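You operate a simulated robot arm through the tools that you are given. There is no shell and no other tool.

Carry out the task below with a simulated robot arm. There is one attempt and no reset: what you move stays moved.

TASK
Park the carriage with its handle up, then brush the dust off bench and rail.
Fine: put the red brush back. Set down upright: red brush. What is to be rubbed or washed off counts as gone when no trace of it is left.
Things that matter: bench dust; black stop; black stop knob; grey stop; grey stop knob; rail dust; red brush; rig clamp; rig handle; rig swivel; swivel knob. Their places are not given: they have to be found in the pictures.

Only the result counts: the job must be done as asked and must still hold three seconds after the hand-in. Knocking over, shifting, dropping, spilling or breaking anything else fails it.

THE ROBOT
A 7-joint arm with a two-finger parallel gripper, fixed in place. Base frame: the origin is at the foot of the arm, x ahead of it, y to its left, z up. Lengths are in m, angles in degrees, forces in N, time in s.
With the tool pointing down near the work surface it reaches from about 0.22 to 0.74 m from the base axis. Its first joint turns from -166.0 to 166.0 degrees. Payload 1.57 kg.
The tool frame sits at the grasp point between the pads (the TCP): z along the fingers, y along the line on which they close. The tips reach 0.03 m beyond it. The gripper opens to 0.11 m. The fingers are 0.024 m wide and 0.012 m thick; the gripper's body (0.048 by 0.112 m) begins 0.078 m behind the TCP.
Orientation is told as [roll, pitch, yaw] about the base's x, y, z axes, in that order, counted from this pose: with the fingers straight down and closing along the base's y, the tool's x points along the base's -x, its y along +y and its z along -z.

THE INTERFACE
- The arm moves only by the tool move_arm. Its arguments are lists of equal length, an entry for each row: "dr": the turn, a rotation vector about the tool's x, y, z in units of 90 degrees (1.0 is 90 degrees), a list of three; "slide": the shift along the tool's x, y, z in units of 300 mm (1.0 is 300 mm), a list of three; "grip": the finger opening in m, from 0 to 0.11. In form: {"dr": [[ax, ay, az], ...], "slide": [[dx, dy, dz], ...], "grip": [grip, ...]}. A call has 1 to 20 rows; each row is the pose to reach, as a shift and turn from the pose commanded when the call began, along the tool's axes at that moment. A call with a number of a shift or a turn outside -1 to 1 is refused whole. Each row takes 0.2 s and may step no farther than 0.05 m and 8.6 degrees from the row before; otherwise, or with a gripper value out of range, the whole call is refused. Where a pose cannot be reached the arm comes as near as it can. A force on the tool above 40 N (or 10 N above the force at the start of the call, whichever is more), or a blocked arm, ends the call early, and 0.2 s more pass. Each finger travels about 0.045 m/s and halts on what it meets, pressing with about 35 N; the grip force reading is that of the motor and also rises with nothing between the fingers. The clock runs only during rows and for 0.2 s after the last one: add rows that repeat a pose to give the fingers time. The reply holds the time, the measured pose of the TCP, the force on the tool along the base axes, the opening and the grip force, in the units named above and with some noise, with the torque about the TCP (base axes, N m) and any sound that the robot's microphone picked up.
- Cameras (640 x 400 px; columns grow to the right, rows downward): "scene" is fixed at [0.0486, 0.6508, 1.5313]; the picture's right is [-0.73, -0.69, 0.00], its down [-0.44, 0.47, -0.76] and it looks along [0.52, -0.55, -0.65] (base axes); focal length 276 px, centre (320, 200). "wrist" rides on the gripper at [0.07, 0.016, -0.141] in the tool frame; the picture's right is [-0.23, 0.97, 0.00], its down [-0.85, -0.20, -0.48] and it looks along [-0.47, -0.11, 0.88] (tool axes); focal length 222 px, centre (320, 200).
- capture(camera): a new picture of that camera. The clock stands still meanwhile.
- raise_lower(by): slides the trunk up (or, below 0, down) by that many m; the arm rides with it, the base frame stays. It gives what a move gives, with no picture.
- pixel_to_xyz(camera, pixels): there is no depth. For up to 12 entries [column, row, z] of the newest picture of that camera ("zoom" is the newest enlarged one), the place [x, y] in the base frame at which the ray of that pixel passes the height z, good to about 0.002 m. The clock stands still meanwhile.
- zoom(camera, box): a new picture of the part [left, top, right, bottom] of that camera's present view, enlarged. The clock stands still meanwhile.
- close_job(): hands the job in; it is judged then, once.

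Unless the task says otherwise, let go and move clear before handing in.

The tools are called after "Call:" as a command line: name --argument value ..., lists and objects as JSON in quotes. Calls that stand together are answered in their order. move_arm: Moves the arm, as the interface text tells. Its arguments: {"type":"object","properties":{"dr":{"type":"array","items":{"type":"array","items":{"type":"number"}}},"slide":{"type":"array","items":{"type":"array","items":{"type":"number"}}},"grip":{"type":"array","items":{"type":"number"}}},"required":["dr","slide","grip"]} The other tools are called the same way: raise_lower (by) slides the trunk up or down; capture (camera) takes a picture; pixel_to_xyz (camera, pixels) gives the place at which the rays of pixels pass given heights; zoom (camera, box) takes an enlarged picture of a part of a camera's view; close_job () hands the job in.

At the start:

```text
clock: 0.0
tcp_pos: [0.3236, -0.0812, 1.2852]
orientation: [0.0, 0.0, 0.0]
wrist_force: [0.1, -0.2, 0.5]
ft_torque: [-0.01, 0.04, 0.01]
opening: 0.1102
grip_force: 0.1
trunk travel left (down, up): [-0.525, 0.065]
```

scene: 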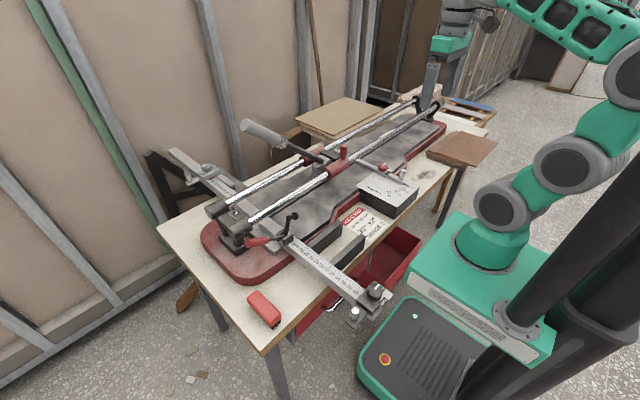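
wrist: 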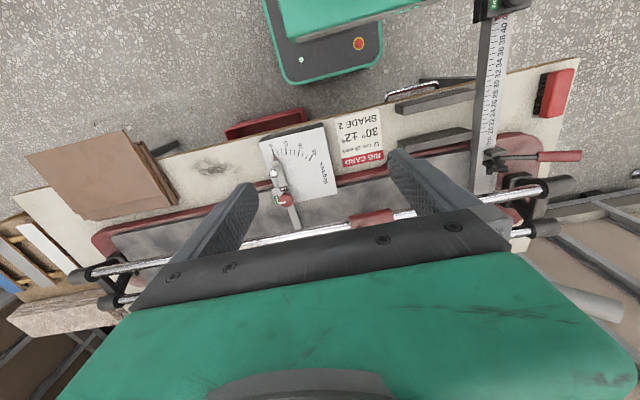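

The scene shows a tile-cutter-like rig on a bench, with a red brush near (264,308), a card near (360,222) and a handle near (262,132). I will take enlarged views to find the parts.

Call:
zoom --camera "scene" --box '[200, 90, 330, 172]'

Call:
zoom --camera "scene" --box '[300, 130, 460, 230]'

Call:
zoom --camera "scene" --box '[190, 180, 400, 330]'

Call:
zoom --camera "scene" --box '[330, 170, 430, 260]'

Call:
zoom --camera "wrist" --box '[220, 100, 420, 225]'

```text
4.88 times, centred on (265, 131) of scene
```

zoom: 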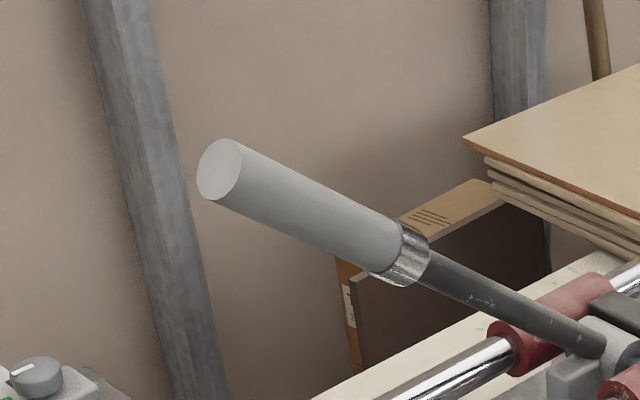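

```text
4.00 times, centred on (380, 180) of scene
```

zoom: 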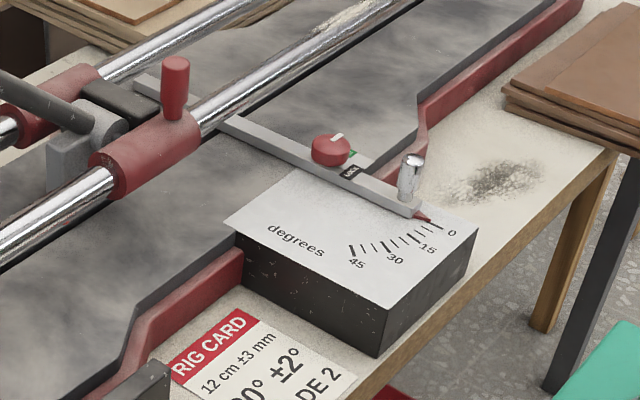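

```text
2.67 times, centred on (295, 255) of scene
```

zoom: 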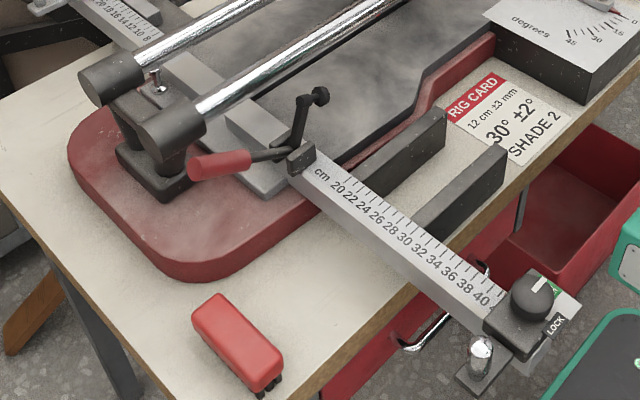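

```text
4.44 times, centred on (380, 215) of scene
```

zoom: 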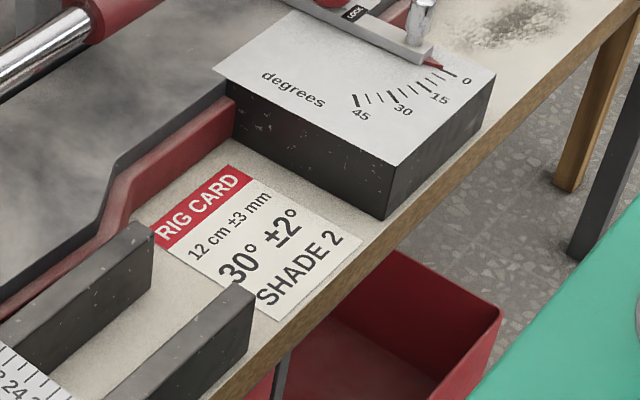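

```text
3.20 times, centred on (320, 162) of wrist
```

zoom: 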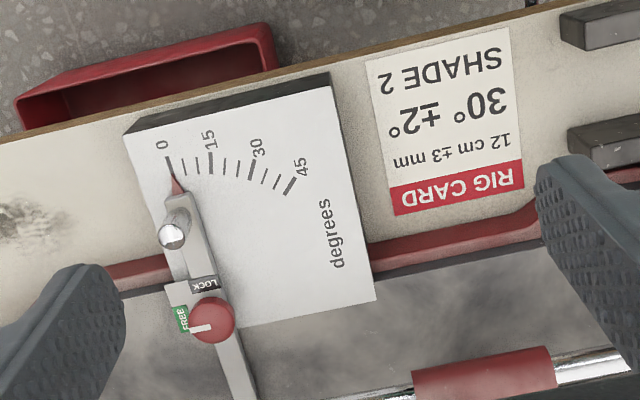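

The bench dust shows at about (428,172) and something dusty sits on the rail near (385,135). Next I look at the far end and the far rail for a park mark.

Call:
zoom --camera "scene" --box '[350, 80, 450, 150]'

Call:
zoom --camera "scene" --box '[290, 130, 370, 190]'

Call:
zoom --camera "scene" --box '[400, 90, 520, 190]'

Call:
zoom --camera "scene" --box '[140, 140, 260, 220]'

Call:
zoom --camera "wrist" --box '[0, 120, 240, 320]'

Call:
zoom --camera "wrist" --box '[400, 40, 640, 280]'

```text
5.71 times, centred on (400, 115) of scene
```

zoom: 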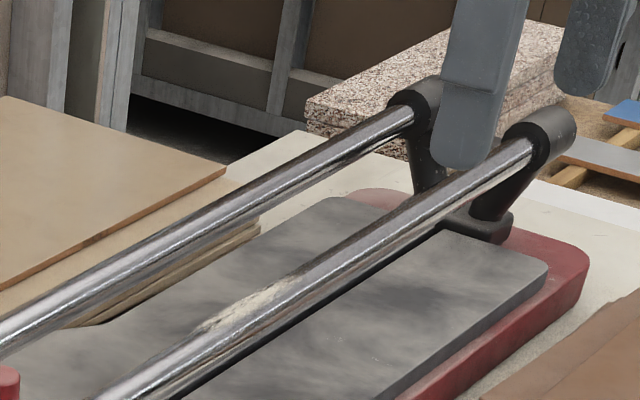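

```text
6.67 times, centred on (330, 160) of scene
```

zoom: 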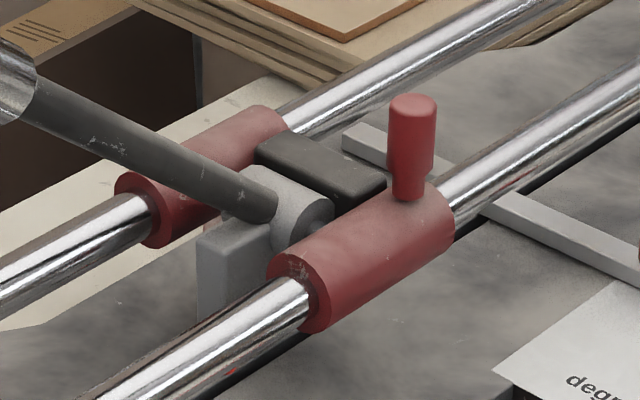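

```text
4.00 times, centred on (460, 140) of scene
```

zoom: 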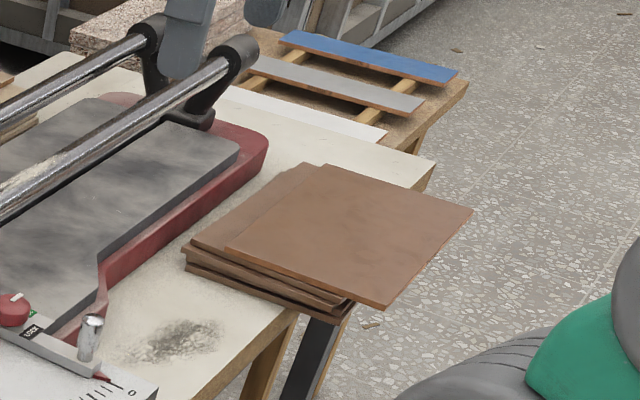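

```text
5.00 times, centred on (200, 180) of scene
```

zoom: 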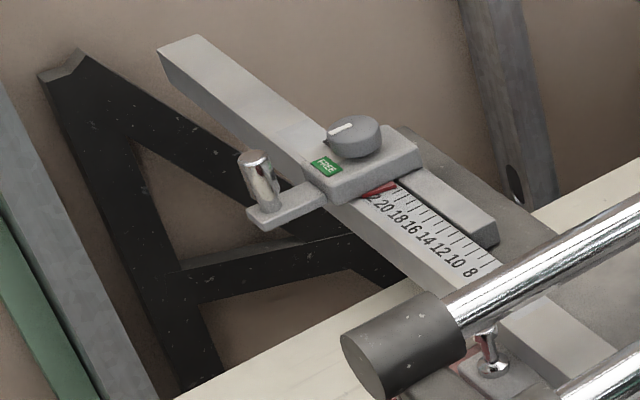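

```text
2.00 times, centred on (120, 220) of wrist
```

zoom: 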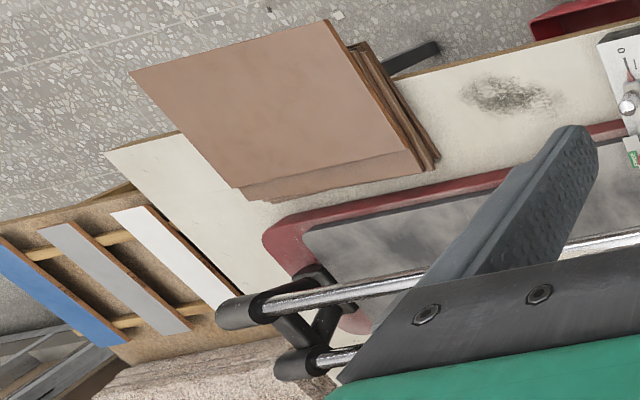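

```text
1.67 times, centred on (520, 160) of wrist
```

zoom: 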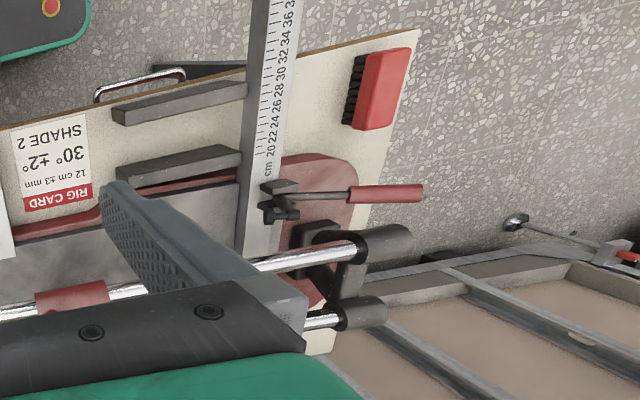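

The card at scene (342,223) and wrist (383,158) is the same flat mark seen from both cameras. I will use it, plus rail ends and the handle tip, to work out heights.

Call:
pixel_to_xyz --camera "scene" --pixels '[[342.2, 222.9, 0.6], [342.2, 222.9, 0.7], [342.2, 222.9, 0.8], [342.2, 222.9, 0.9], [358.6, 207.1, 0.7], [358.6, 207.1, 0.8], [369.9, 242.5, 0.7], [369.9, 242.5, 0.8]]'

Call:
pixel_to_xyz --camera "wrist" --pixels '[[383.4, 158.3, 0.6], [383.4, 158.3, 0.7], [383.4, 158.3, 0.8], [383.4, 158.3, 0.9], [342.8, 166.7, 0.7], [342.8, 166.7, 0.8], [378.8, 108.3, 0.7], [378.8, 108.3, 0.8]]'

```text
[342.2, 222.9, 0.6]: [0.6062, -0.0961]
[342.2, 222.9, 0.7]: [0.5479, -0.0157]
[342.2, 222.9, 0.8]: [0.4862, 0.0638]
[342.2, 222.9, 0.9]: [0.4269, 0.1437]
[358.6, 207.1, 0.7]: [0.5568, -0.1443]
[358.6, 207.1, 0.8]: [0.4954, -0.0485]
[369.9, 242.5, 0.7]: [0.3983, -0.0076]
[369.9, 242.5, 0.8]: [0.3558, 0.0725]
```

```text
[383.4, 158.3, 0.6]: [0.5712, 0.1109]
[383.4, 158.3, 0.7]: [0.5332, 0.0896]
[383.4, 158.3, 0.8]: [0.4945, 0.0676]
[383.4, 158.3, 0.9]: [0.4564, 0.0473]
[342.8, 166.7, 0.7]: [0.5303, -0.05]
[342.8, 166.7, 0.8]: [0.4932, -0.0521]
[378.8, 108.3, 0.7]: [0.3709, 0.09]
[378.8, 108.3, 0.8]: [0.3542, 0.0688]
```

The bench top comes out near z = 0.80 where both rays agree. Now I triangulate the handle tip (scene (244,125), wrist about (617,308)), the rail caps and the carriage.

Call:
zoom --camera "wrist" --box '[480, 160, 640, 340]'

Call:
pixel_to_xyz --camera "scene" --pixels '[[244.5, 124.9, 0.9], [244.5, 124.9, 1.0], [244.5, 124.9, 1.1], [237, 234.4, 0.85], [237, 234.4, 0.9], [237, 234.4, 0.95], [213, 211, 0.9], [213, 211, 0.95]]'

Call:
pixel_to_xyz --camera "wrist" --pixels '[[617, 308, 0.9], [617, 308, 1.0], [617, 308, 1.1], [574, 184, 0.85], [574, 184, 0.9], [574, 184, 0.95], [559, 227, 0.9], [559, 227, 0.95]]'

```text
2.22 times, centred on (560, 250) of wrist
```

zoom: 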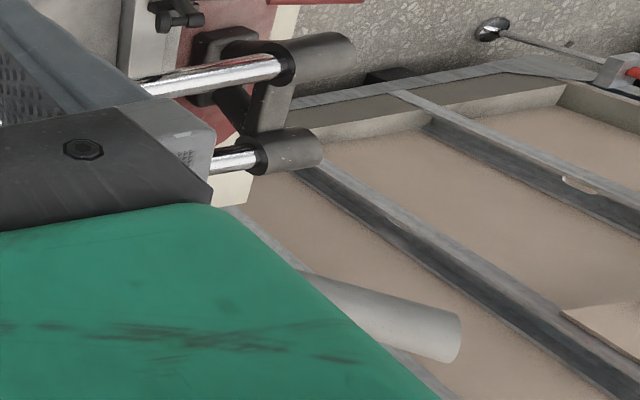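

```text
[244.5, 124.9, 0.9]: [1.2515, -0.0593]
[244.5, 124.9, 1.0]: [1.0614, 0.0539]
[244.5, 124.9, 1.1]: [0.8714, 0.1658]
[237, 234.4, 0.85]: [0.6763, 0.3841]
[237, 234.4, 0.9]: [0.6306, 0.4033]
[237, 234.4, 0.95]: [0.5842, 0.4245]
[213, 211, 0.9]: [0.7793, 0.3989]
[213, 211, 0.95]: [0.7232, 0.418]
```

```text
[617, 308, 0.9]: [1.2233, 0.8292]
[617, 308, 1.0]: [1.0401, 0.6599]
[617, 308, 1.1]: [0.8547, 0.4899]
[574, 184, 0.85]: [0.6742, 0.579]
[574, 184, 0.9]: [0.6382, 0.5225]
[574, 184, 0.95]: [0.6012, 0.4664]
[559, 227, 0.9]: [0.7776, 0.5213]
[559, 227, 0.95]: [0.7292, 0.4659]
```

The rails come out near z = 0.98 (near rail x ≈ 0.57, far rail x ≈ 0.69) and the handle tip near (0.65, 0.30, 1.21). There is a chrome piece at scene (234,210) by the left post, so I look more closely there and around the carriage and right end for a park mark.

Call:
zoom --camera "scene" --box '[200, 190, 280, 240]'

Call:
zoom --camera "scene" --box '[400, 80, 456, 125]'

Call:
zoom --camera "scene" --box '[310, 140, 360, 190]'

Call:
zoom --camera "scene" --box '[340, 270, 400, 330]'

Call:
zoom --camera "scene" --box '[235, 280, 295, 335]'

Call:
zoom --camera "wrist" --box '[240, 140, 400, 240]'

```text
8.00 times, centred on (240, 215) of scene
```

zoom: 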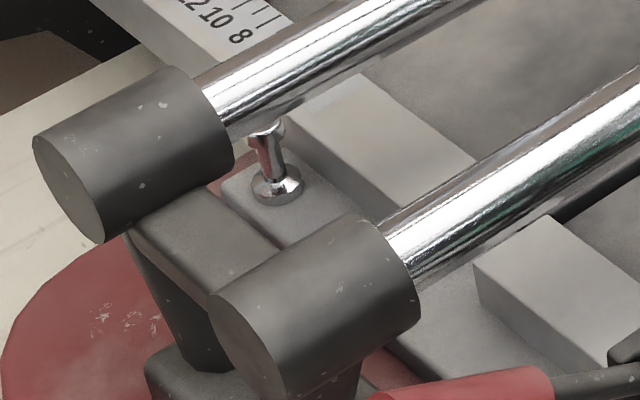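

```text
8.89 times, centred on (428, 102) of scene
```

zoom: 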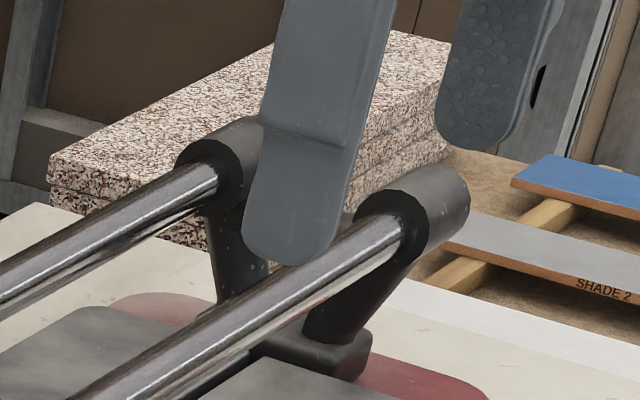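

```text
8.00 times, centred on (335, 165) of scene
```

zoom: 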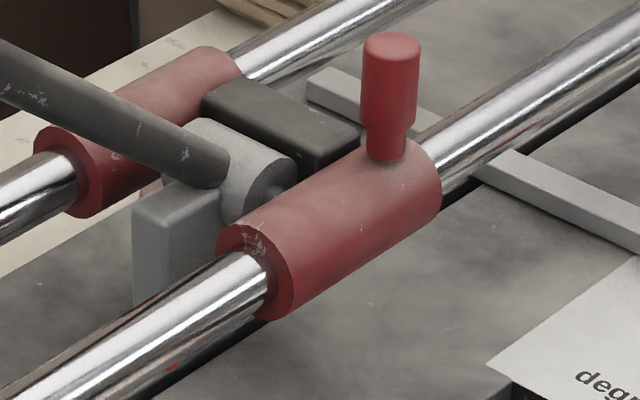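

```text
6.67 times, centred on (370, 300) of scene
```

zoom: 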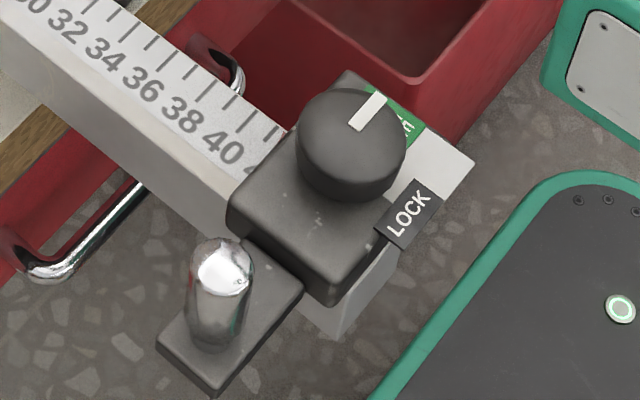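

```text
7.27 times, centred on (265, 308) of scene
```

zoom: 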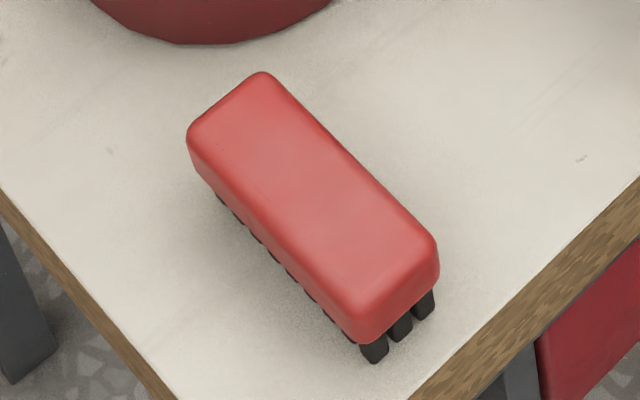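

```text
4.00 times, centred on (320, 190) of wrist
```

zoom: 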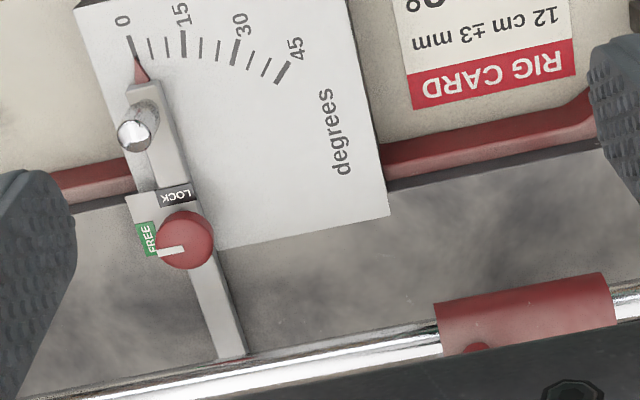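

No written park mark shows in these zooms; the carriage's red sleeve carries a red push post near scene (340,152). I will shift the hand left (+y), staying high, for a closer look at the left end.

Call:
move_arm --dr '[[0, 0, 0], [0, 0, 0], [0, 0, 0], [0, 0, 0], [0, 0, 0], [0, 0, 0], [0, 0, 0]]' --slide '[[0, 0.16, 0], [0, 0.32, 0], [0, 0.48, 0], [0, 0.64, 0], [0, 0.8, 0], [0, 0.96, 0], [0, 0.96, 0]]' --grip '[0.11, 0.11, 0.11, 0.11, 0.11, 0.11, 0.11]'

Call:
capture --camera "wrist"

Call:
capture --camera "scene"

```text
clock: 1.6
tcp_pos: [0.3246, 0.2073, 1.2846]
orientation: [0.1, 0.0, -0.2]
wrist_force: [-0.2, -0.7, -0.8]
ft_torque: [0.02, -0.01, 0.01]
opening: 0.1098
grip_force: 0.1
trunk travel left (down, up): [-0.525, 0.065]
```

```text
taken
```

wrist: 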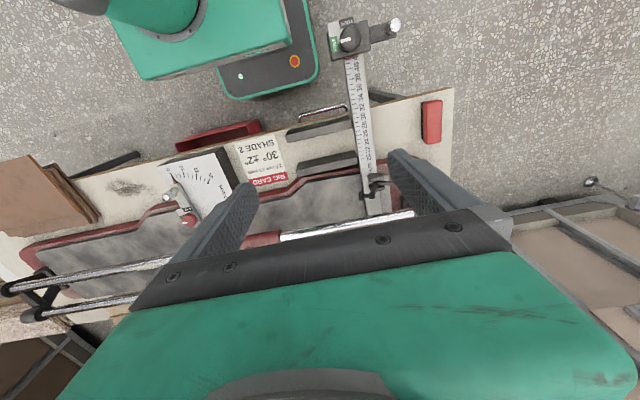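

```text
taken
```

scene: 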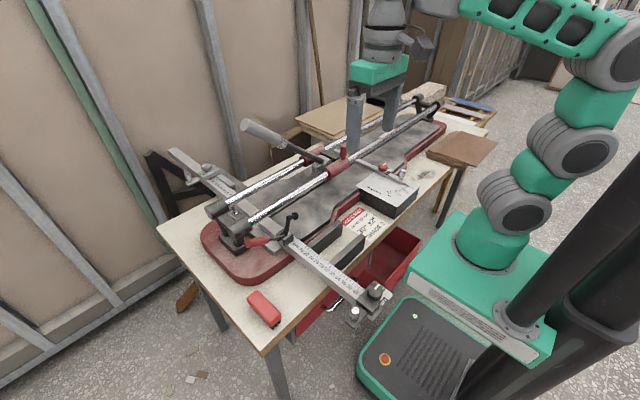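

The right end caps now show at wrist (10,289) and (30,315), and the carriage sleeve is at (262,238). I zoom on the right end and on the left end for marks.

Call:
zoom --camera "wrist" --box '[0, 220, 160, 320]'

Call:
zoom --camera "wrist" --box '[220, 130, 400, 250]'

Call:
zoom --camera "scene" --box '[380, 80, 460, 140]'

Call:
zoom --camera "scene" --box '[320, 100, 420, 170]'

```text
4.00 times, centred on (80, 270) of wrist
```

zoom: 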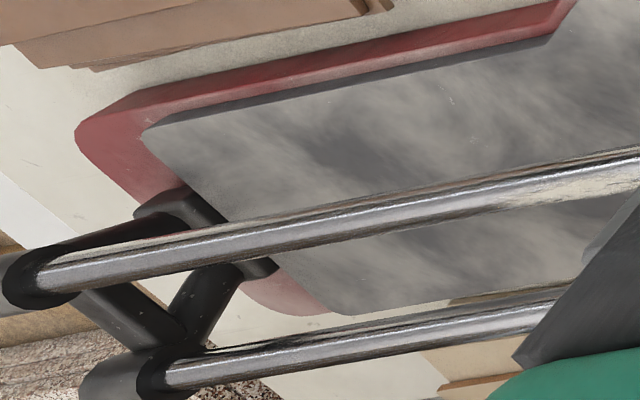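

```text
3.33 times, centred on (310, 190) of wrist
```

zoom: 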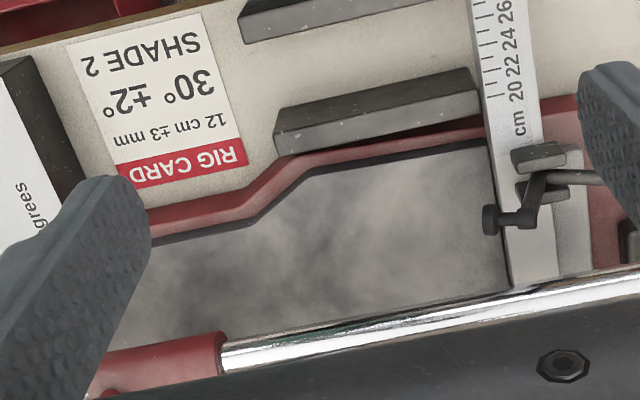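

```text
6.67 times, centred on (420, 110) of scene
```

zoom: 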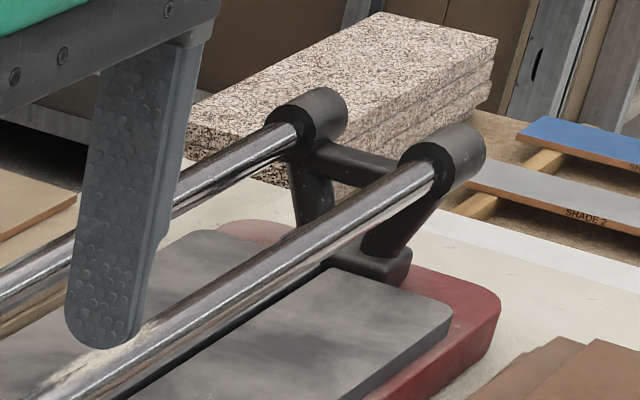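

```text
5.71 times, centred on (370, 135) of scene
```

zoom: 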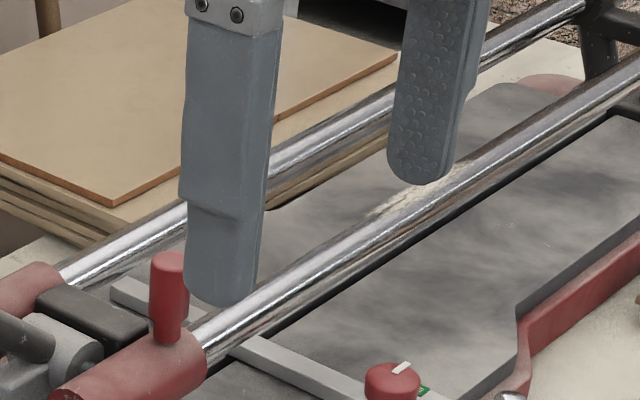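

No label appears anywhere, so I will locate the carriage, handle root, rail ends and dust in numbers using the scene rays.

Call:
pixel_to_xyz --camera "scene" --pixels '[[327.75, 174.4, 0.975], [350, 162.5, 0.975], [343.9, 146.9, 1.05], [343.5, 158.75, 0.99], [326.25, 163.1, 0.99], [304.4, 161.9, 0.975], [321.25, 149.4, 0.975], [438.75, 104, 0.975], [379, 137.8, 0.985], [396.5, 129, 0.985], [411, 98, 0.975], [237, 234.4, 0.975]]'

Call:
pixel_to_xyz --camera "wrist" --pixels '[[10, 289, 0.9], [10, 289, 0.95], [10, 289, 1.0], [288, 231, 0.95], [288, 231, 1.0], [288, 231, 0.9]]'

Call:
zoom --camera "scene" --box '[296, 165, 340, 200]'

```text
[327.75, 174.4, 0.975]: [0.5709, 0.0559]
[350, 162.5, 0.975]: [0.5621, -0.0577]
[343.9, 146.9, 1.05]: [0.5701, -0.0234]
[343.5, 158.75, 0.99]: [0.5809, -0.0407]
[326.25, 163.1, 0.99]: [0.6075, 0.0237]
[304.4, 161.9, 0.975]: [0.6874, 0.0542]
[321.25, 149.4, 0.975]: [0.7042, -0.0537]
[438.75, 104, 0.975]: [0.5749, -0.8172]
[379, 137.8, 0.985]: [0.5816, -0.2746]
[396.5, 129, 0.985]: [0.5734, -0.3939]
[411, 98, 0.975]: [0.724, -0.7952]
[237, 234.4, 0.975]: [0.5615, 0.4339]
```

```text
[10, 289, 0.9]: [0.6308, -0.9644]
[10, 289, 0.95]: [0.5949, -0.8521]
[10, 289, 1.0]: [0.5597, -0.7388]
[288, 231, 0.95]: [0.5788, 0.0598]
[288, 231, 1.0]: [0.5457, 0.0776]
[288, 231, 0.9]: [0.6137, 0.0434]
```

```text
11.43 times, centred on (318, 182) of scene
```

zoom: 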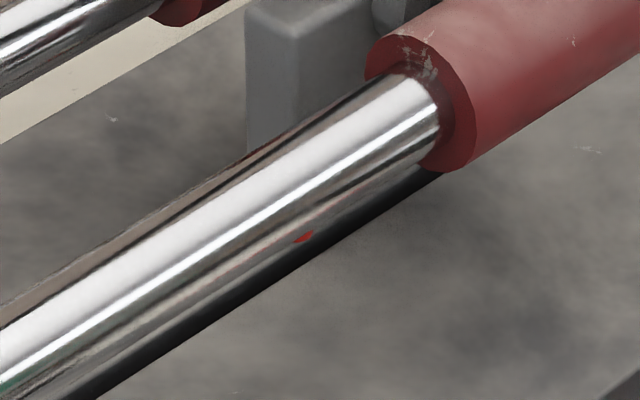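

The carriage sits at y ≈ 0 (sleeve y −0.057 to 0.056), the near rail runs at x ≈ 0.57 from y ≈ −0.82 to 0.43, and the rail dust lies at y ≈ −0.27 to −0.39. The red fleck on the rail is only a reflection; I will turn the hand and move left for a close side view of the handle and carriage.

Call:
move_arm --dr '[[0, 0, 0.09], [0, 0, 0.18], [0, 0, 0.27], [0, 0, 0.36], [0, 0, 0.45], [0, 0, 0.54], [0, 0, 0.63], [0, 0, 0.72], [0, 0, 0.81], [0, 0, 0.9], [0, 0, 0.99], [0, 0, 1.0]]' --slide '[[0, 0.07, 0], [0, 0.14, 0], [0, 0.21, 0], [0, 0.28, 0], [0, 0.35, 0], [0, 0.42, 0], [0, 0.49, 0], [0, 0.56, 0], [0, 0.63, 0], [0, 0.7, 0], [0, 0.77, 0], [0, 0.8, 0]]' --grip '[0.11, 0.11, 0.11, 0.11, 0.11, 0.11, 0.11, 0.11, 0.11, 0.11, 0.11, 0.11]'

Call:
capture --camera "wrist"

Call:
capture --camera "scene"

```text
clock: 4.2
tcp_pos: [0.325, 0.4464, 1.2856]
orientation: [0.0, 0.1, -90.2]
wrist_force: [0.5, -0.4, -0.1]
ft_torque: [-0.01, -0.02, -0.02]
opening: 0.11
grip_force: 0.1
trunk travel left (down, up): [-0.525, 0.065]
```

```text
taken
```

wrist: 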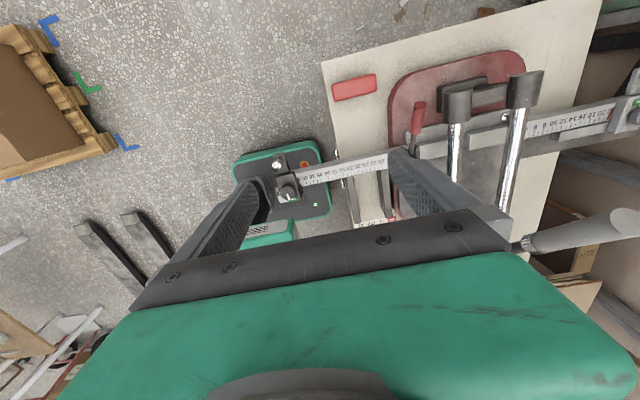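

```text
taken
```

scene: 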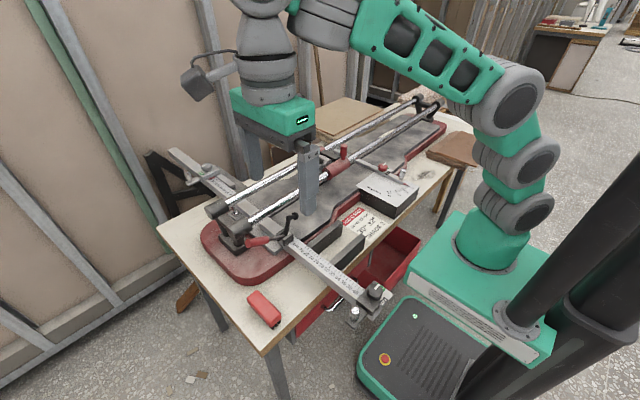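

The wrist view now shows the handle's grip entering at the right edge (520–640, 240) and the left rail caps at (457,85) and (525,85). I move the hand further out (+x, +y) to bring the handle fully into view.

Call:
move_arm --dr '[[0, 0, 0], [0, 0, 0], [0, 0, 0], [0, 0, 0]]' --slide '[[0.08, 0.13, 0], [0.16, 0.26, 0], [0.24, 0.4, 0], [0.24, 0.4, 0]]' --grip '[0.11, 0.11, 0.11, 0.11]'

Call:
capture --camera "wrist"

```text
clock: 5.2
tcp_pos: [0.3976, 0.4664, 1.2514]
orientation: [0.0, 0.1, -90.1]
wrist_force: [-0.4, -0.3, 0.6]
ft_torque: [0.0, -0.03, -0.01]
opening: 0.1099
grip_force: 0.1
out of reach, approached as far as the arm can: row 1, 2, 3, 4
trunk travel left (down, up): [-0.525, 0.065]
```

```text
taken
```

wrist: 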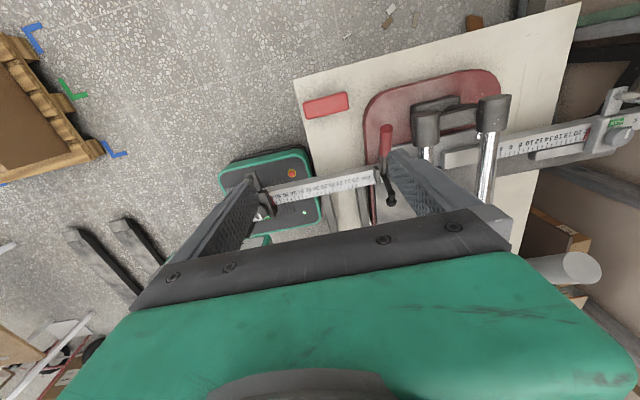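

The hand stops at its reach limit here (about 0.61 m out at z 1.25), and the handle's end face shows at wrist (580,268). I use this second view to fix the handle tip and the handle axis.

Call:
zoom --camera "wrist" --box '[500, 220, 620, 320]'

Call:
zoom --camera "wrist" --box '[340, 80, 540, 230]'

Call:
pixel_to_xyz --camera "wrist" --pixels '[[582, 268, 1.1], [582, 268, 1.15], [582, 268, 1.2], [582, 268, 1.25]]'

Call:
zoom --camera "scene" --box '[220, 100, 340, 180]'

```text
4.00 times, centred on (560, 270) of wrist
```

zoom: 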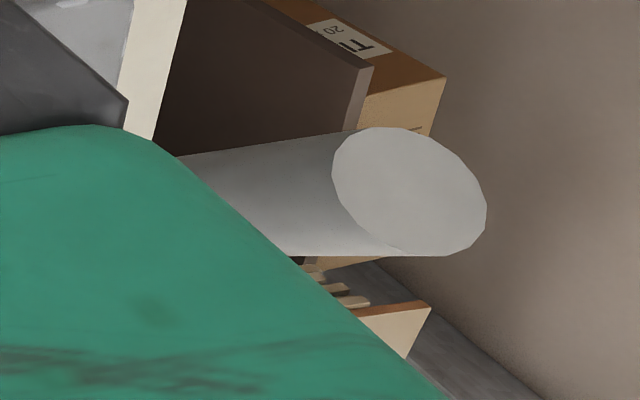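

```text
2.67 times, centred on (440, 155) of wrist
```

zoom: 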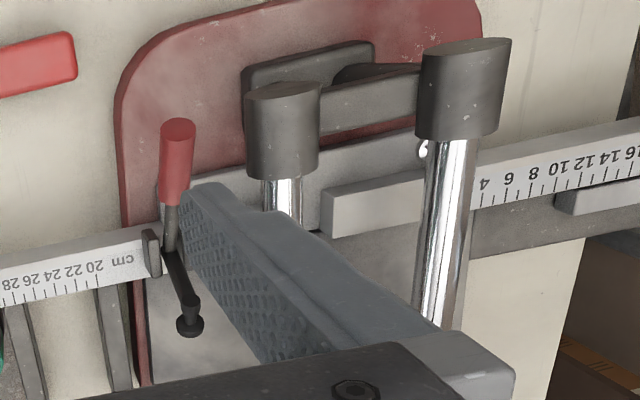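

```text
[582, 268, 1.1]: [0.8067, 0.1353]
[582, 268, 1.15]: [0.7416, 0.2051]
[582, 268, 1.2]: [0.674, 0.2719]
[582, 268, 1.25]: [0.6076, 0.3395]
```

```text
5.00 times, centred on (280, 140) of scene
```

zoom: 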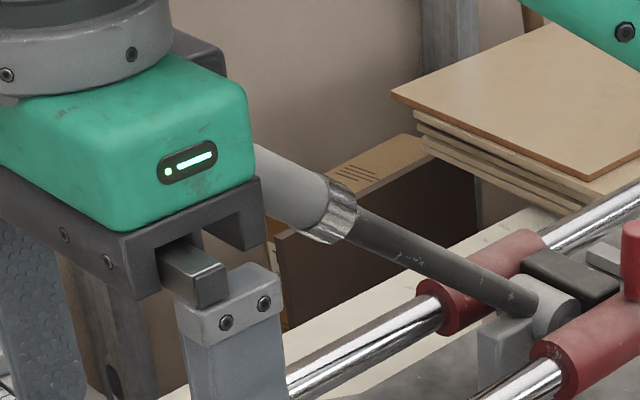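

Both rays of the handle tip agree near (0.658, 0.289, 1.212). I now find points on the handle's shaft, taking the handle plane as x ≈ 0.65.

Call:
pixel_to_xyz --camera "scene" --pixels '[[282.4, 142.3, 1.05], [282.4, 142.3, 1.1], [282.4, 142.3, 1.15], [322.4, 159.7, 0.95], [322.4, 159.7, 1.0], [322.4, 159.7, 1.05], [326.25, 163.1, 0.95], [326.25, 163.1, 1.0], [244.5, 124.9, 1.2], [244.5, 124.9, 1.22]]'

```text
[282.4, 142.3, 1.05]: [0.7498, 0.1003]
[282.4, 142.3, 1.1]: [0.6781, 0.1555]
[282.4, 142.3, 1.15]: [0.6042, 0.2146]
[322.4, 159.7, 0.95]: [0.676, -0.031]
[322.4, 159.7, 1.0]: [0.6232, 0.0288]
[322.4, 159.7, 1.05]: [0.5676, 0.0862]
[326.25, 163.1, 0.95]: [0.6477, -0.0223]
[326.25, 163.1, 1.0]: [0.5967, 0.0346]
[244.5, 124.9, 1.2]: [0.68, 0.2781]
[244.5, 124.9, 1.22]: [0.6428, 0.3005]
```

The handle's root is near (0.634, 0.01, 0.985) and it leans toward +y at about 39°, tip near (0.637, 0.305, 1.225). I will bring the hand back to yaw 0 in a safe spot before pitching it to point forward for gripping the handle.

Call:
move_arm --dr '[[0, 0, -0.08], [0, 0, -0.17], [0, 0, -0.26], [0, 0, -0.35], [0, 0, -0.44], [0, 0, -0.53], [0, 0, -0.62], [0, 0, -0.71], [0, 0, -0.8], [0, 0, -0.89], [0, 0, -0.98], [0, 0, -1.0], [0, 0, -1.0]]' --slide '[[-0.075, -0.032, 0.024], [-0.15, -0.064, 0.048], [-0.225, -0.096, 0.071], [-0.3, -0.128, 0.095], [-0.375, -0.16, 0.119], [-0.45, -0.192, 0.143], [-0.525, -0.223, 0.166], [-0.6, -0.255, 0.19], [-0.675, -0.287, 0.214], [-0.75, -0.32, 0.238], [-0.825, -0.351, 0.261], [-0.893, -0.383, 0.285], [-0.893, -0.383, 0.285]]' --grip '[0.11, 0.11, 0.11, 0.11, 0.11, 0.11, 0.11, 0.11, 0.11, 0.11, 0.11, 0.11, 0.11]'

```text
clock: 8.0
tcp_pos: [0.2805, 0.1997, 1.1671]
orientation: [0.0, 0.1, 0.0]
wrist_force: [-0.2, -1.2, 0.1]
ft_torque: [0.03, 0.03, 0.0]
opening: 0.1096
grip_force: 0.0
trunk travel left (down, up): [-0.525, 0.065]
```

The hand is now at (0.28, 0.20, 1.17), pointing down at yaw 0. Next I move forward while pitching the fingers up to point along +x, stopping well short of the handle.

Call:
move_arm --dr '[[0, -0.03, 0], [0, -0.1, 0], [0, -0.19, 0], [0, -0.28, 0], [0, -0.37, 0], [0, -0.46, 0], [0, -0.55, 0], [0, -0.64, 0], [0, -0.73, 0], [0, -0.82, 0], [0, -0.91, 0], [0, -1.0, 0], [0, -1.0, 0]]' --slide '[[-0.12, 0.012, -0.002], [-0.2, 0.024, -0.004], [-0.26, 0.036, -0.006], [-0.32, 0.048, -0.009], [-0.38, 0.06, -0.011], [-0.44, 0.072, -0.013], [-0.5, 0.084, -0.015], [-0.56, 0.096, -0.018], [-0.62, 0.108, -0.02], [-0.66, 0.12, -0.022], [-0.7, 0.132, -0.025], [-0.733, 0.143, -0.027], [-0.733, 0.143, -0.027]]' --grip '[0.11, 0.11, 0.11, 0.11, 0.11, 0.11, 0.11, 0.11, 0.11, 0.11, 0.11, 0.11, 0.11]'

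Call:
capture --camera "wrist"

Call:
capture --camera "scene"

```text
clock: 10.8
tcp_pos: [0.4999, 0.2419, 1.1758]
orientation: [170.9, -89.9, -171.0]
wrist_force: [0.5, 0.3, -0.2]
ft_torque: [-0.01, -0.03, -0.02]
opening: 0.11
grip_force: 0.1
trunk travel left (down, up): [-0.525, 0.065]
```

```text
taken
```

wrist: 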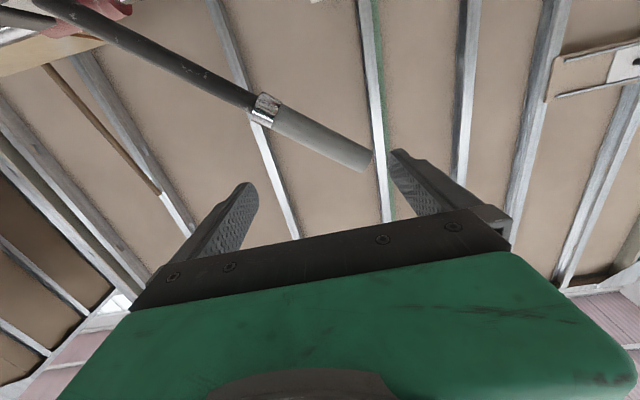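

```text
taken
```

scene: 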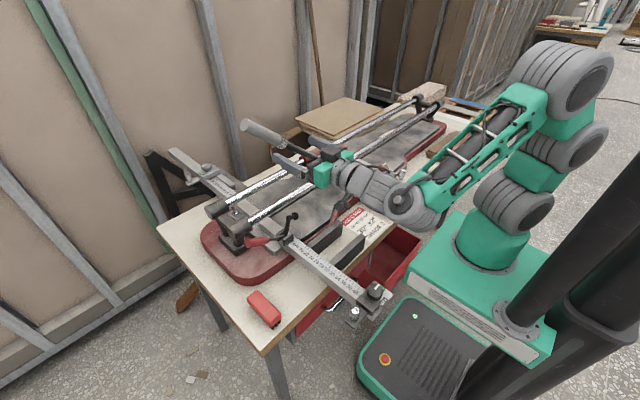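

The fingers now point forward at z 1.176, and the wrist view shows the handle's grip ahead between (270,110) and (370,160). I roll the hand about −51° so the fingers straddle the handle crosswise, still short of it.

Call:
move_arm --dr '[[0, 0, -0.08], [0, 0, -0.16], [0, 0, -0.25], [0, 0, -0.34], [0, 0, -0.43], [0, 0, -0.52], [0, 0, -0.567], [0, 0, -0.567]]' --slide '[[0, 0, 0], [0, 0, 0], [0, 0, 0], [0, 0, 0], [0, 0, 0], [0, 0, 0], [0, 0, 0], [0, 0, 0]]' --grip '[0.11, 0.11, 0.11, 0.11, 0.11, 0.11, 0.11, 0.11]'

Call:
capture --camera "wrist"

Call:
zoom --camera "scene" --box '[220, 90, 400, 230]'

```text
clock: 12.6
tcp_pos: [0.4993, 0.2421, 1.1751]
orientation: [-90.1, -38.9, 90.0]
wrist_force: [0.0, 0.8, 0.5]
ft_torque: [0.02, -0.01, -0.02]
opening: 0.1103
grip_force: 0.0
trunk travel left (down, up): [-0.525, 0.065]
```

```text
taken
```

wrist: 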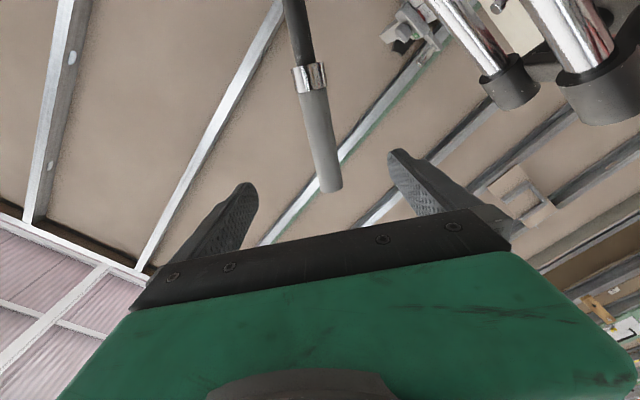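

```text
2.86 times, centred on (310, 160) of scene
```

zoom: 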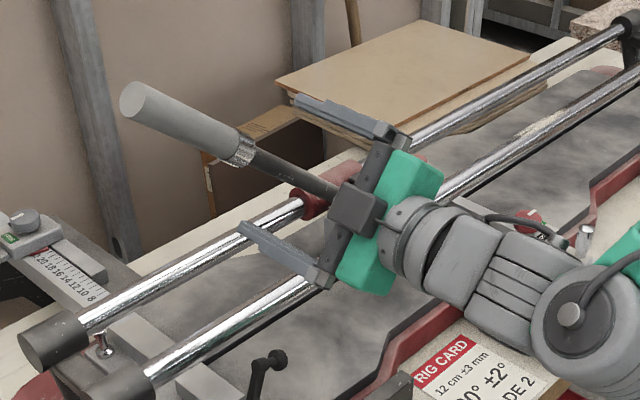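

The handle sits centred between the fingers (handle at about (320,130), fingers at (240,220) and (400,180)). I move forward 0.135 m to straddle it.

Call:
move_arm --dr '[[0, 0, 0], [0, 0, 0], [0, 0, 0], [0, 0, 0], [0, 0, 0]]' --slide '[[0, 0, 0.11], [0, 0, 0.22], [0, 0, 0.34], [0, 0, 0.46], [0, 0, 0.46]]' --grip '[0.11, 0.11, 0.11, 0.11, 0.11]'

Call:
capture --camera "wrist"

Call:
zoom --camera "scene" --box '[220, 90, 400, 230]'

```text
clock: 13.8
tcp_pos: [0.6389, 0.2418, 1.1754]
orientation: [-90.0, -39.0, 89.9]
wrist_force: [0.3, -0.2, -0.1]
ft_torque: [-0.02, -0.02, 0.0]
opening: 0.11
grip_force: 0.1
trunk travel left (down, up): [-0.525, 0.065]
```

```text
taken
```

wrist: 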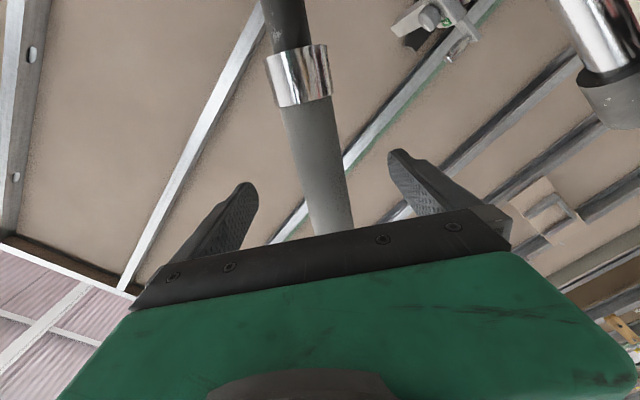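

```text
2.86 times, centred on (310, 160) of scene
```

zoom: 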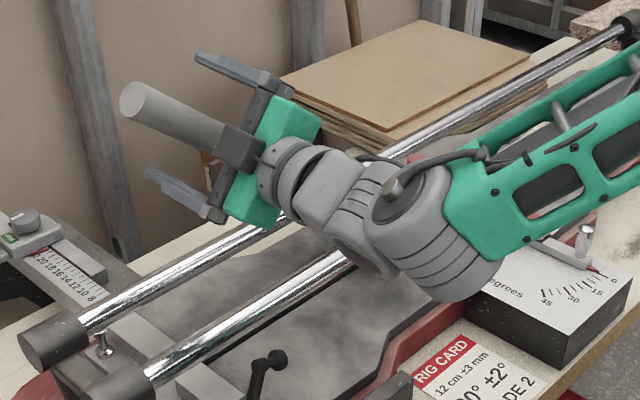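

The handle passes between both fingers. I close on it now and read the opening and force.

Call:
move_arm --dr '[[0, 0, 0], [0, 0, 0], [0, 0, 0], [0, 0, 0], [0, 0, 0], [0, 0, 0]]' --slide '[[0, 0, 0], [0, 0, 0], [0, 0, 0], [0, 0, 0], [0, 0, 0], [0, 0, 0]]' --grip '[0.09, 0.07, 0.05, 0.03, 0.02, 0.02]'

Call:
capture --camera "wrist"

Call:
zoom --camera "scene" --box '[220, 90, 400, 230]'

```text
clock: 15.2
tcp_pos: [0.6384, 0.2418, 1.1732]
orientation: [-89.9, -39.0, 90.0]
wrist_force: [-0.6, 1.8, -4.2]
ft_torque: [0.54, 0.01, 0.1]
opening: 0.0341
grip_force: 23.8
trunk travel left (down, up): [-0.525, 0.065]
```

```text
taken
```

wrist: 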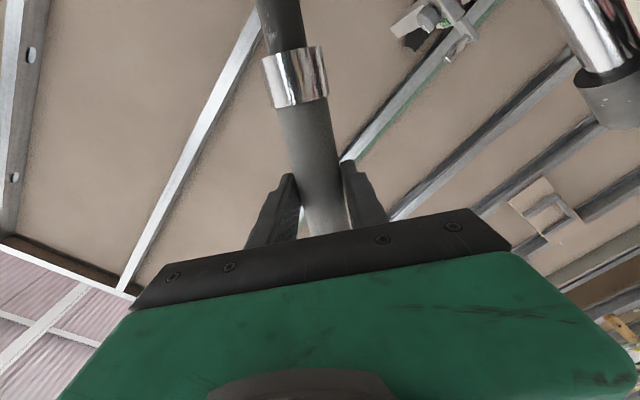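

```text
2.86 times, centred on (310, 160) of scene
```

zoom: 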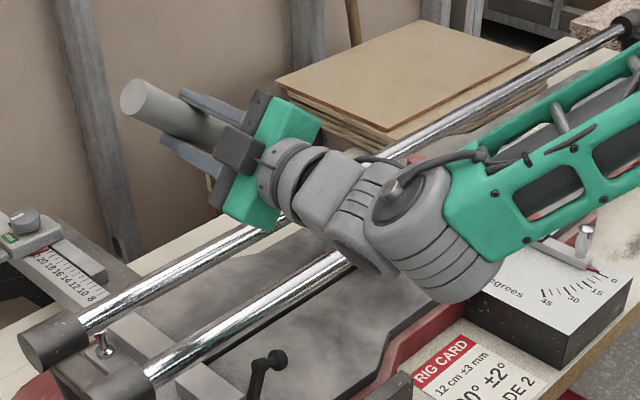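

The fingers hold the handle with 0.034 m opening and a small load (−4 N). I now lift the handle along an arc about its root, first by 16°, watching the force.

Call:
move_arm --dr '[[0, 0, 0.0444], [0, 0, 0.0889], [0, 0, 0.1333], [0, 0, 0.1778], [0, 0, 0.1778]]' --slide '[[0.0024, -0.0698, 0], [0.0097, -0.1392, 0], [0.0219, -0.2079, 0], [0.0387, -0.2756, 0], [0.0387, -0.2756, 0]]' --grip '[0.02, 0.02, 0.02, 0.02, 0.02]'

Call:
zoom --camera "scene" --box '[220, 80, 400, 220]'

```text
clock: 16.4
tcp_pos: [0.6392, 0.1786, 1.2316]
orientation: [-89.9, -55.0, 89.8]
wrist_force: [10.9, -1.7, -1.8]
ft_torque: [-0.28, 0.06, -0.28]
opening: 0.0335
grip_force: 42.1
trunk travel left (down, up): [-0.525, 0.065]
```

```text
2.86 times, centred on (310, 150) of scene
```

zoom: 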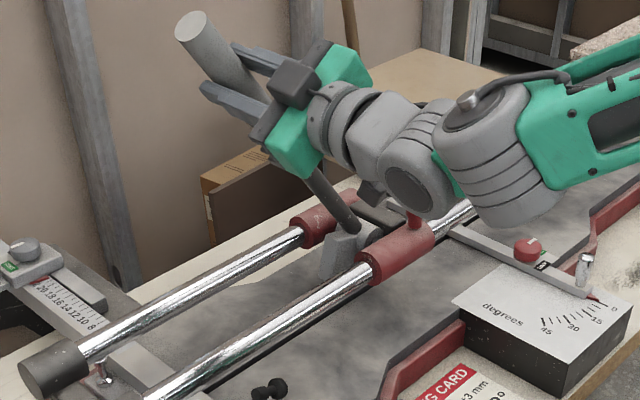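

The handle rose with the hand (now about 55°), and the carriage stayed put; a sideways force of 11 N along +x shows a slight misfit. I continue the arc by another 16° while easing a few mm along +x.

Call:
move_arm --dr '[[0, 0, 0.0444], [0, 0, 0.0889], [0, 0, 0.1333], [0, 0, 0.1778], [0, 0, 0.1778]]' --slide '[[0.0024, -0.0698, 0.004], [0.0097, -0.1392, 0.008], [0.0219, -0.2079, 0.01], [0.0387, -0.2756, 0.012], [0.0387, -0.2756, 0.012]]' --grip '[0.02, 0.02, 0.02, 0.02, 0.02]'

Call:
zoom --camera "scene" --box '[220, 60, 400, 200]'

```text
clock: 17.6
tcp_pos: [0.6389, 0.1052, 1.2712]
orientation: [-89.9, -71.0, 89.8]
wrist_force: [-22.7, -5.0, -8.6]
ft_torque: [-0.89, 0.43, -0.24]
opening: 0.0339
grip_force: 41.9
trunk travel left (down, up): [-0.525, 0.065]
```

```text
2.86 times, centred on (310, 130) of scene
```

zoom: 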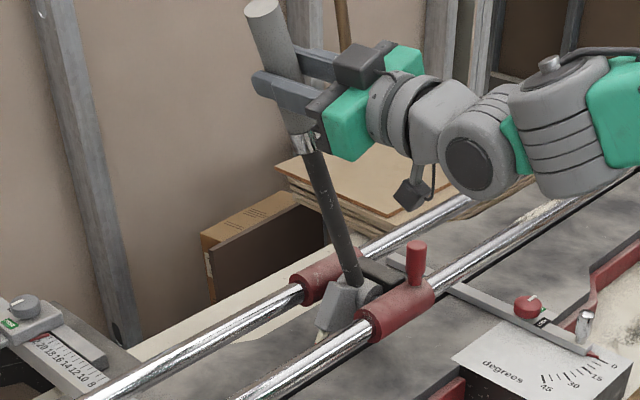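

The handle now stands at about 71° and the sideways force is −23 N, so my +x easing overshot. I take back 2.5 mm and continue the arc in small steps.

Call:
move_arm --dr '[[0, 0, 0], [0, 0, 0.0444], [0, 0, 0.0889], [0, 0, 0.1333], [0, 0, 0.1333]]' --slide '[[0, 0, -0.0085], [0.0024, -0.0698, -0.0085], [0.0097, -0.1392, -0.0085], [0.0219, -0.2079, -0.0085], [0.0219, -0.2079, -0.0085]]' --grip '[0.02, 0.02, 0.02, 0.02, 0.02]'

Call:
zoom --camera "scene" --box '[220, 60, 400, 200]'

```text
clock: 18.8
tcp_pos: [0.6386, 0.045, 1.2867]
orientation: [-93.0, -83.2, 93.0]
wrist_force: [14.4, -2.6, 12.3]
ft_torque: [-1.26, -0.11, -0.18]
opening: 0.0343
grip_force: 41.8
trunk travel left (down, up): [-0.525, 0.065]
```

```text
2.86 times, centred on (310, 130) of scene
```

zoom: 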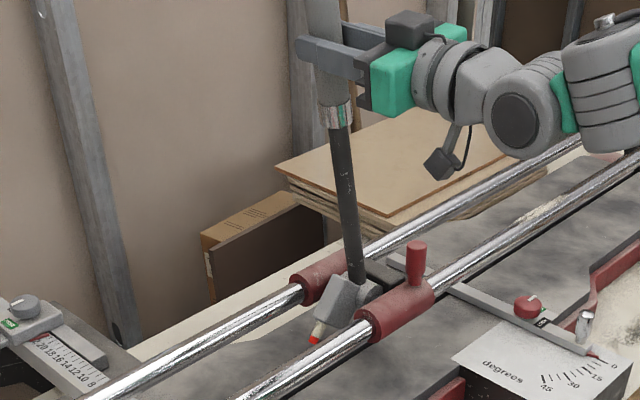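

The handle is now at about 83°, with the forces small and nearly balanced about the pivot. Something pale with a red tip shows under the block at scene (309,178), so I look closer.

Call:
zoom --camera "scene" --box '[290, 145, 350, 190]'

Call:
capture --camera "wrist"

```text
8.89 times, centred on (320, 168) of scene
```

zoom: 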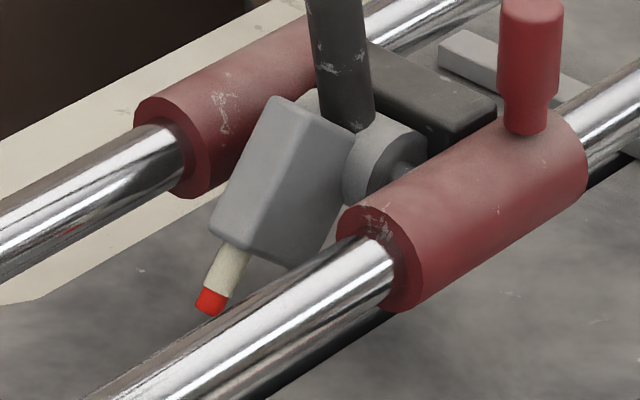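

```text
taken
```

wrist: 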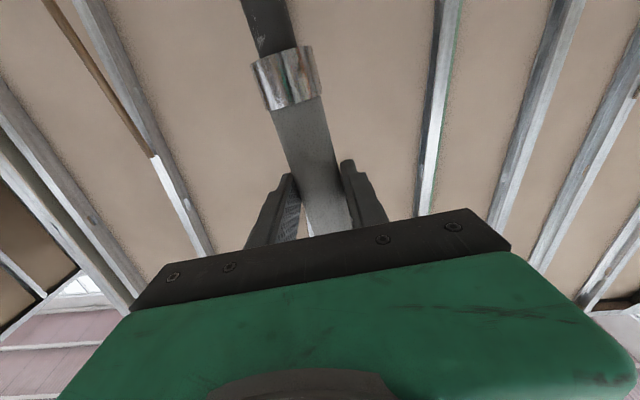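

The block carries a red-tipped marker that lifts as the handle rises, so "handle up" lifts it off the work. I continue the arc slowly past vertical to find the handle's upper stop or a click, easing the small forces.

Call:
move_arm --dr '[[0, 0, 0], [0, 0, 0.0333], [0, 0, 0.0667], [0, 0, 0.1], [0, 0, 0.1333], [0, 0, 0.1333]]' --slide '[[-0.004, 0, 0.004], [-0.0026, -0.0523, 0.004], [0.0015, -0.1045, 0.004], [0.0083, -0.1564, 0.004], [0.0179, -0.2079, 0.004], [0.0179, -0.2079, 0.004]]' --grip '[0.02, 0.02, 0.02, 0.02, 0.02, 0.02]'

Call:
zoom --camera "scene" --box '[250, 60, 390, 190]'

```text
clock: 20.2
tcp_pos: [0.6379, -0.0147, 1.2897]
orientation: [95.3, -85.0, -95.2]
wrist_force: [4.9, 4.2, 24.6]
ft_torque: [-1.04, -0.21, 0.25]
opening: 0.0354
grip_force: 41.8
trunk travel left (down, up): [-0.525, 0.065]
```

```text
3.08 times, centred on (320, 125) of scene
```

zoom: 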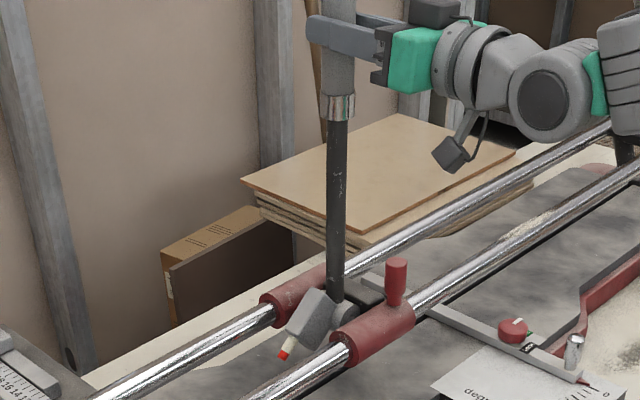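

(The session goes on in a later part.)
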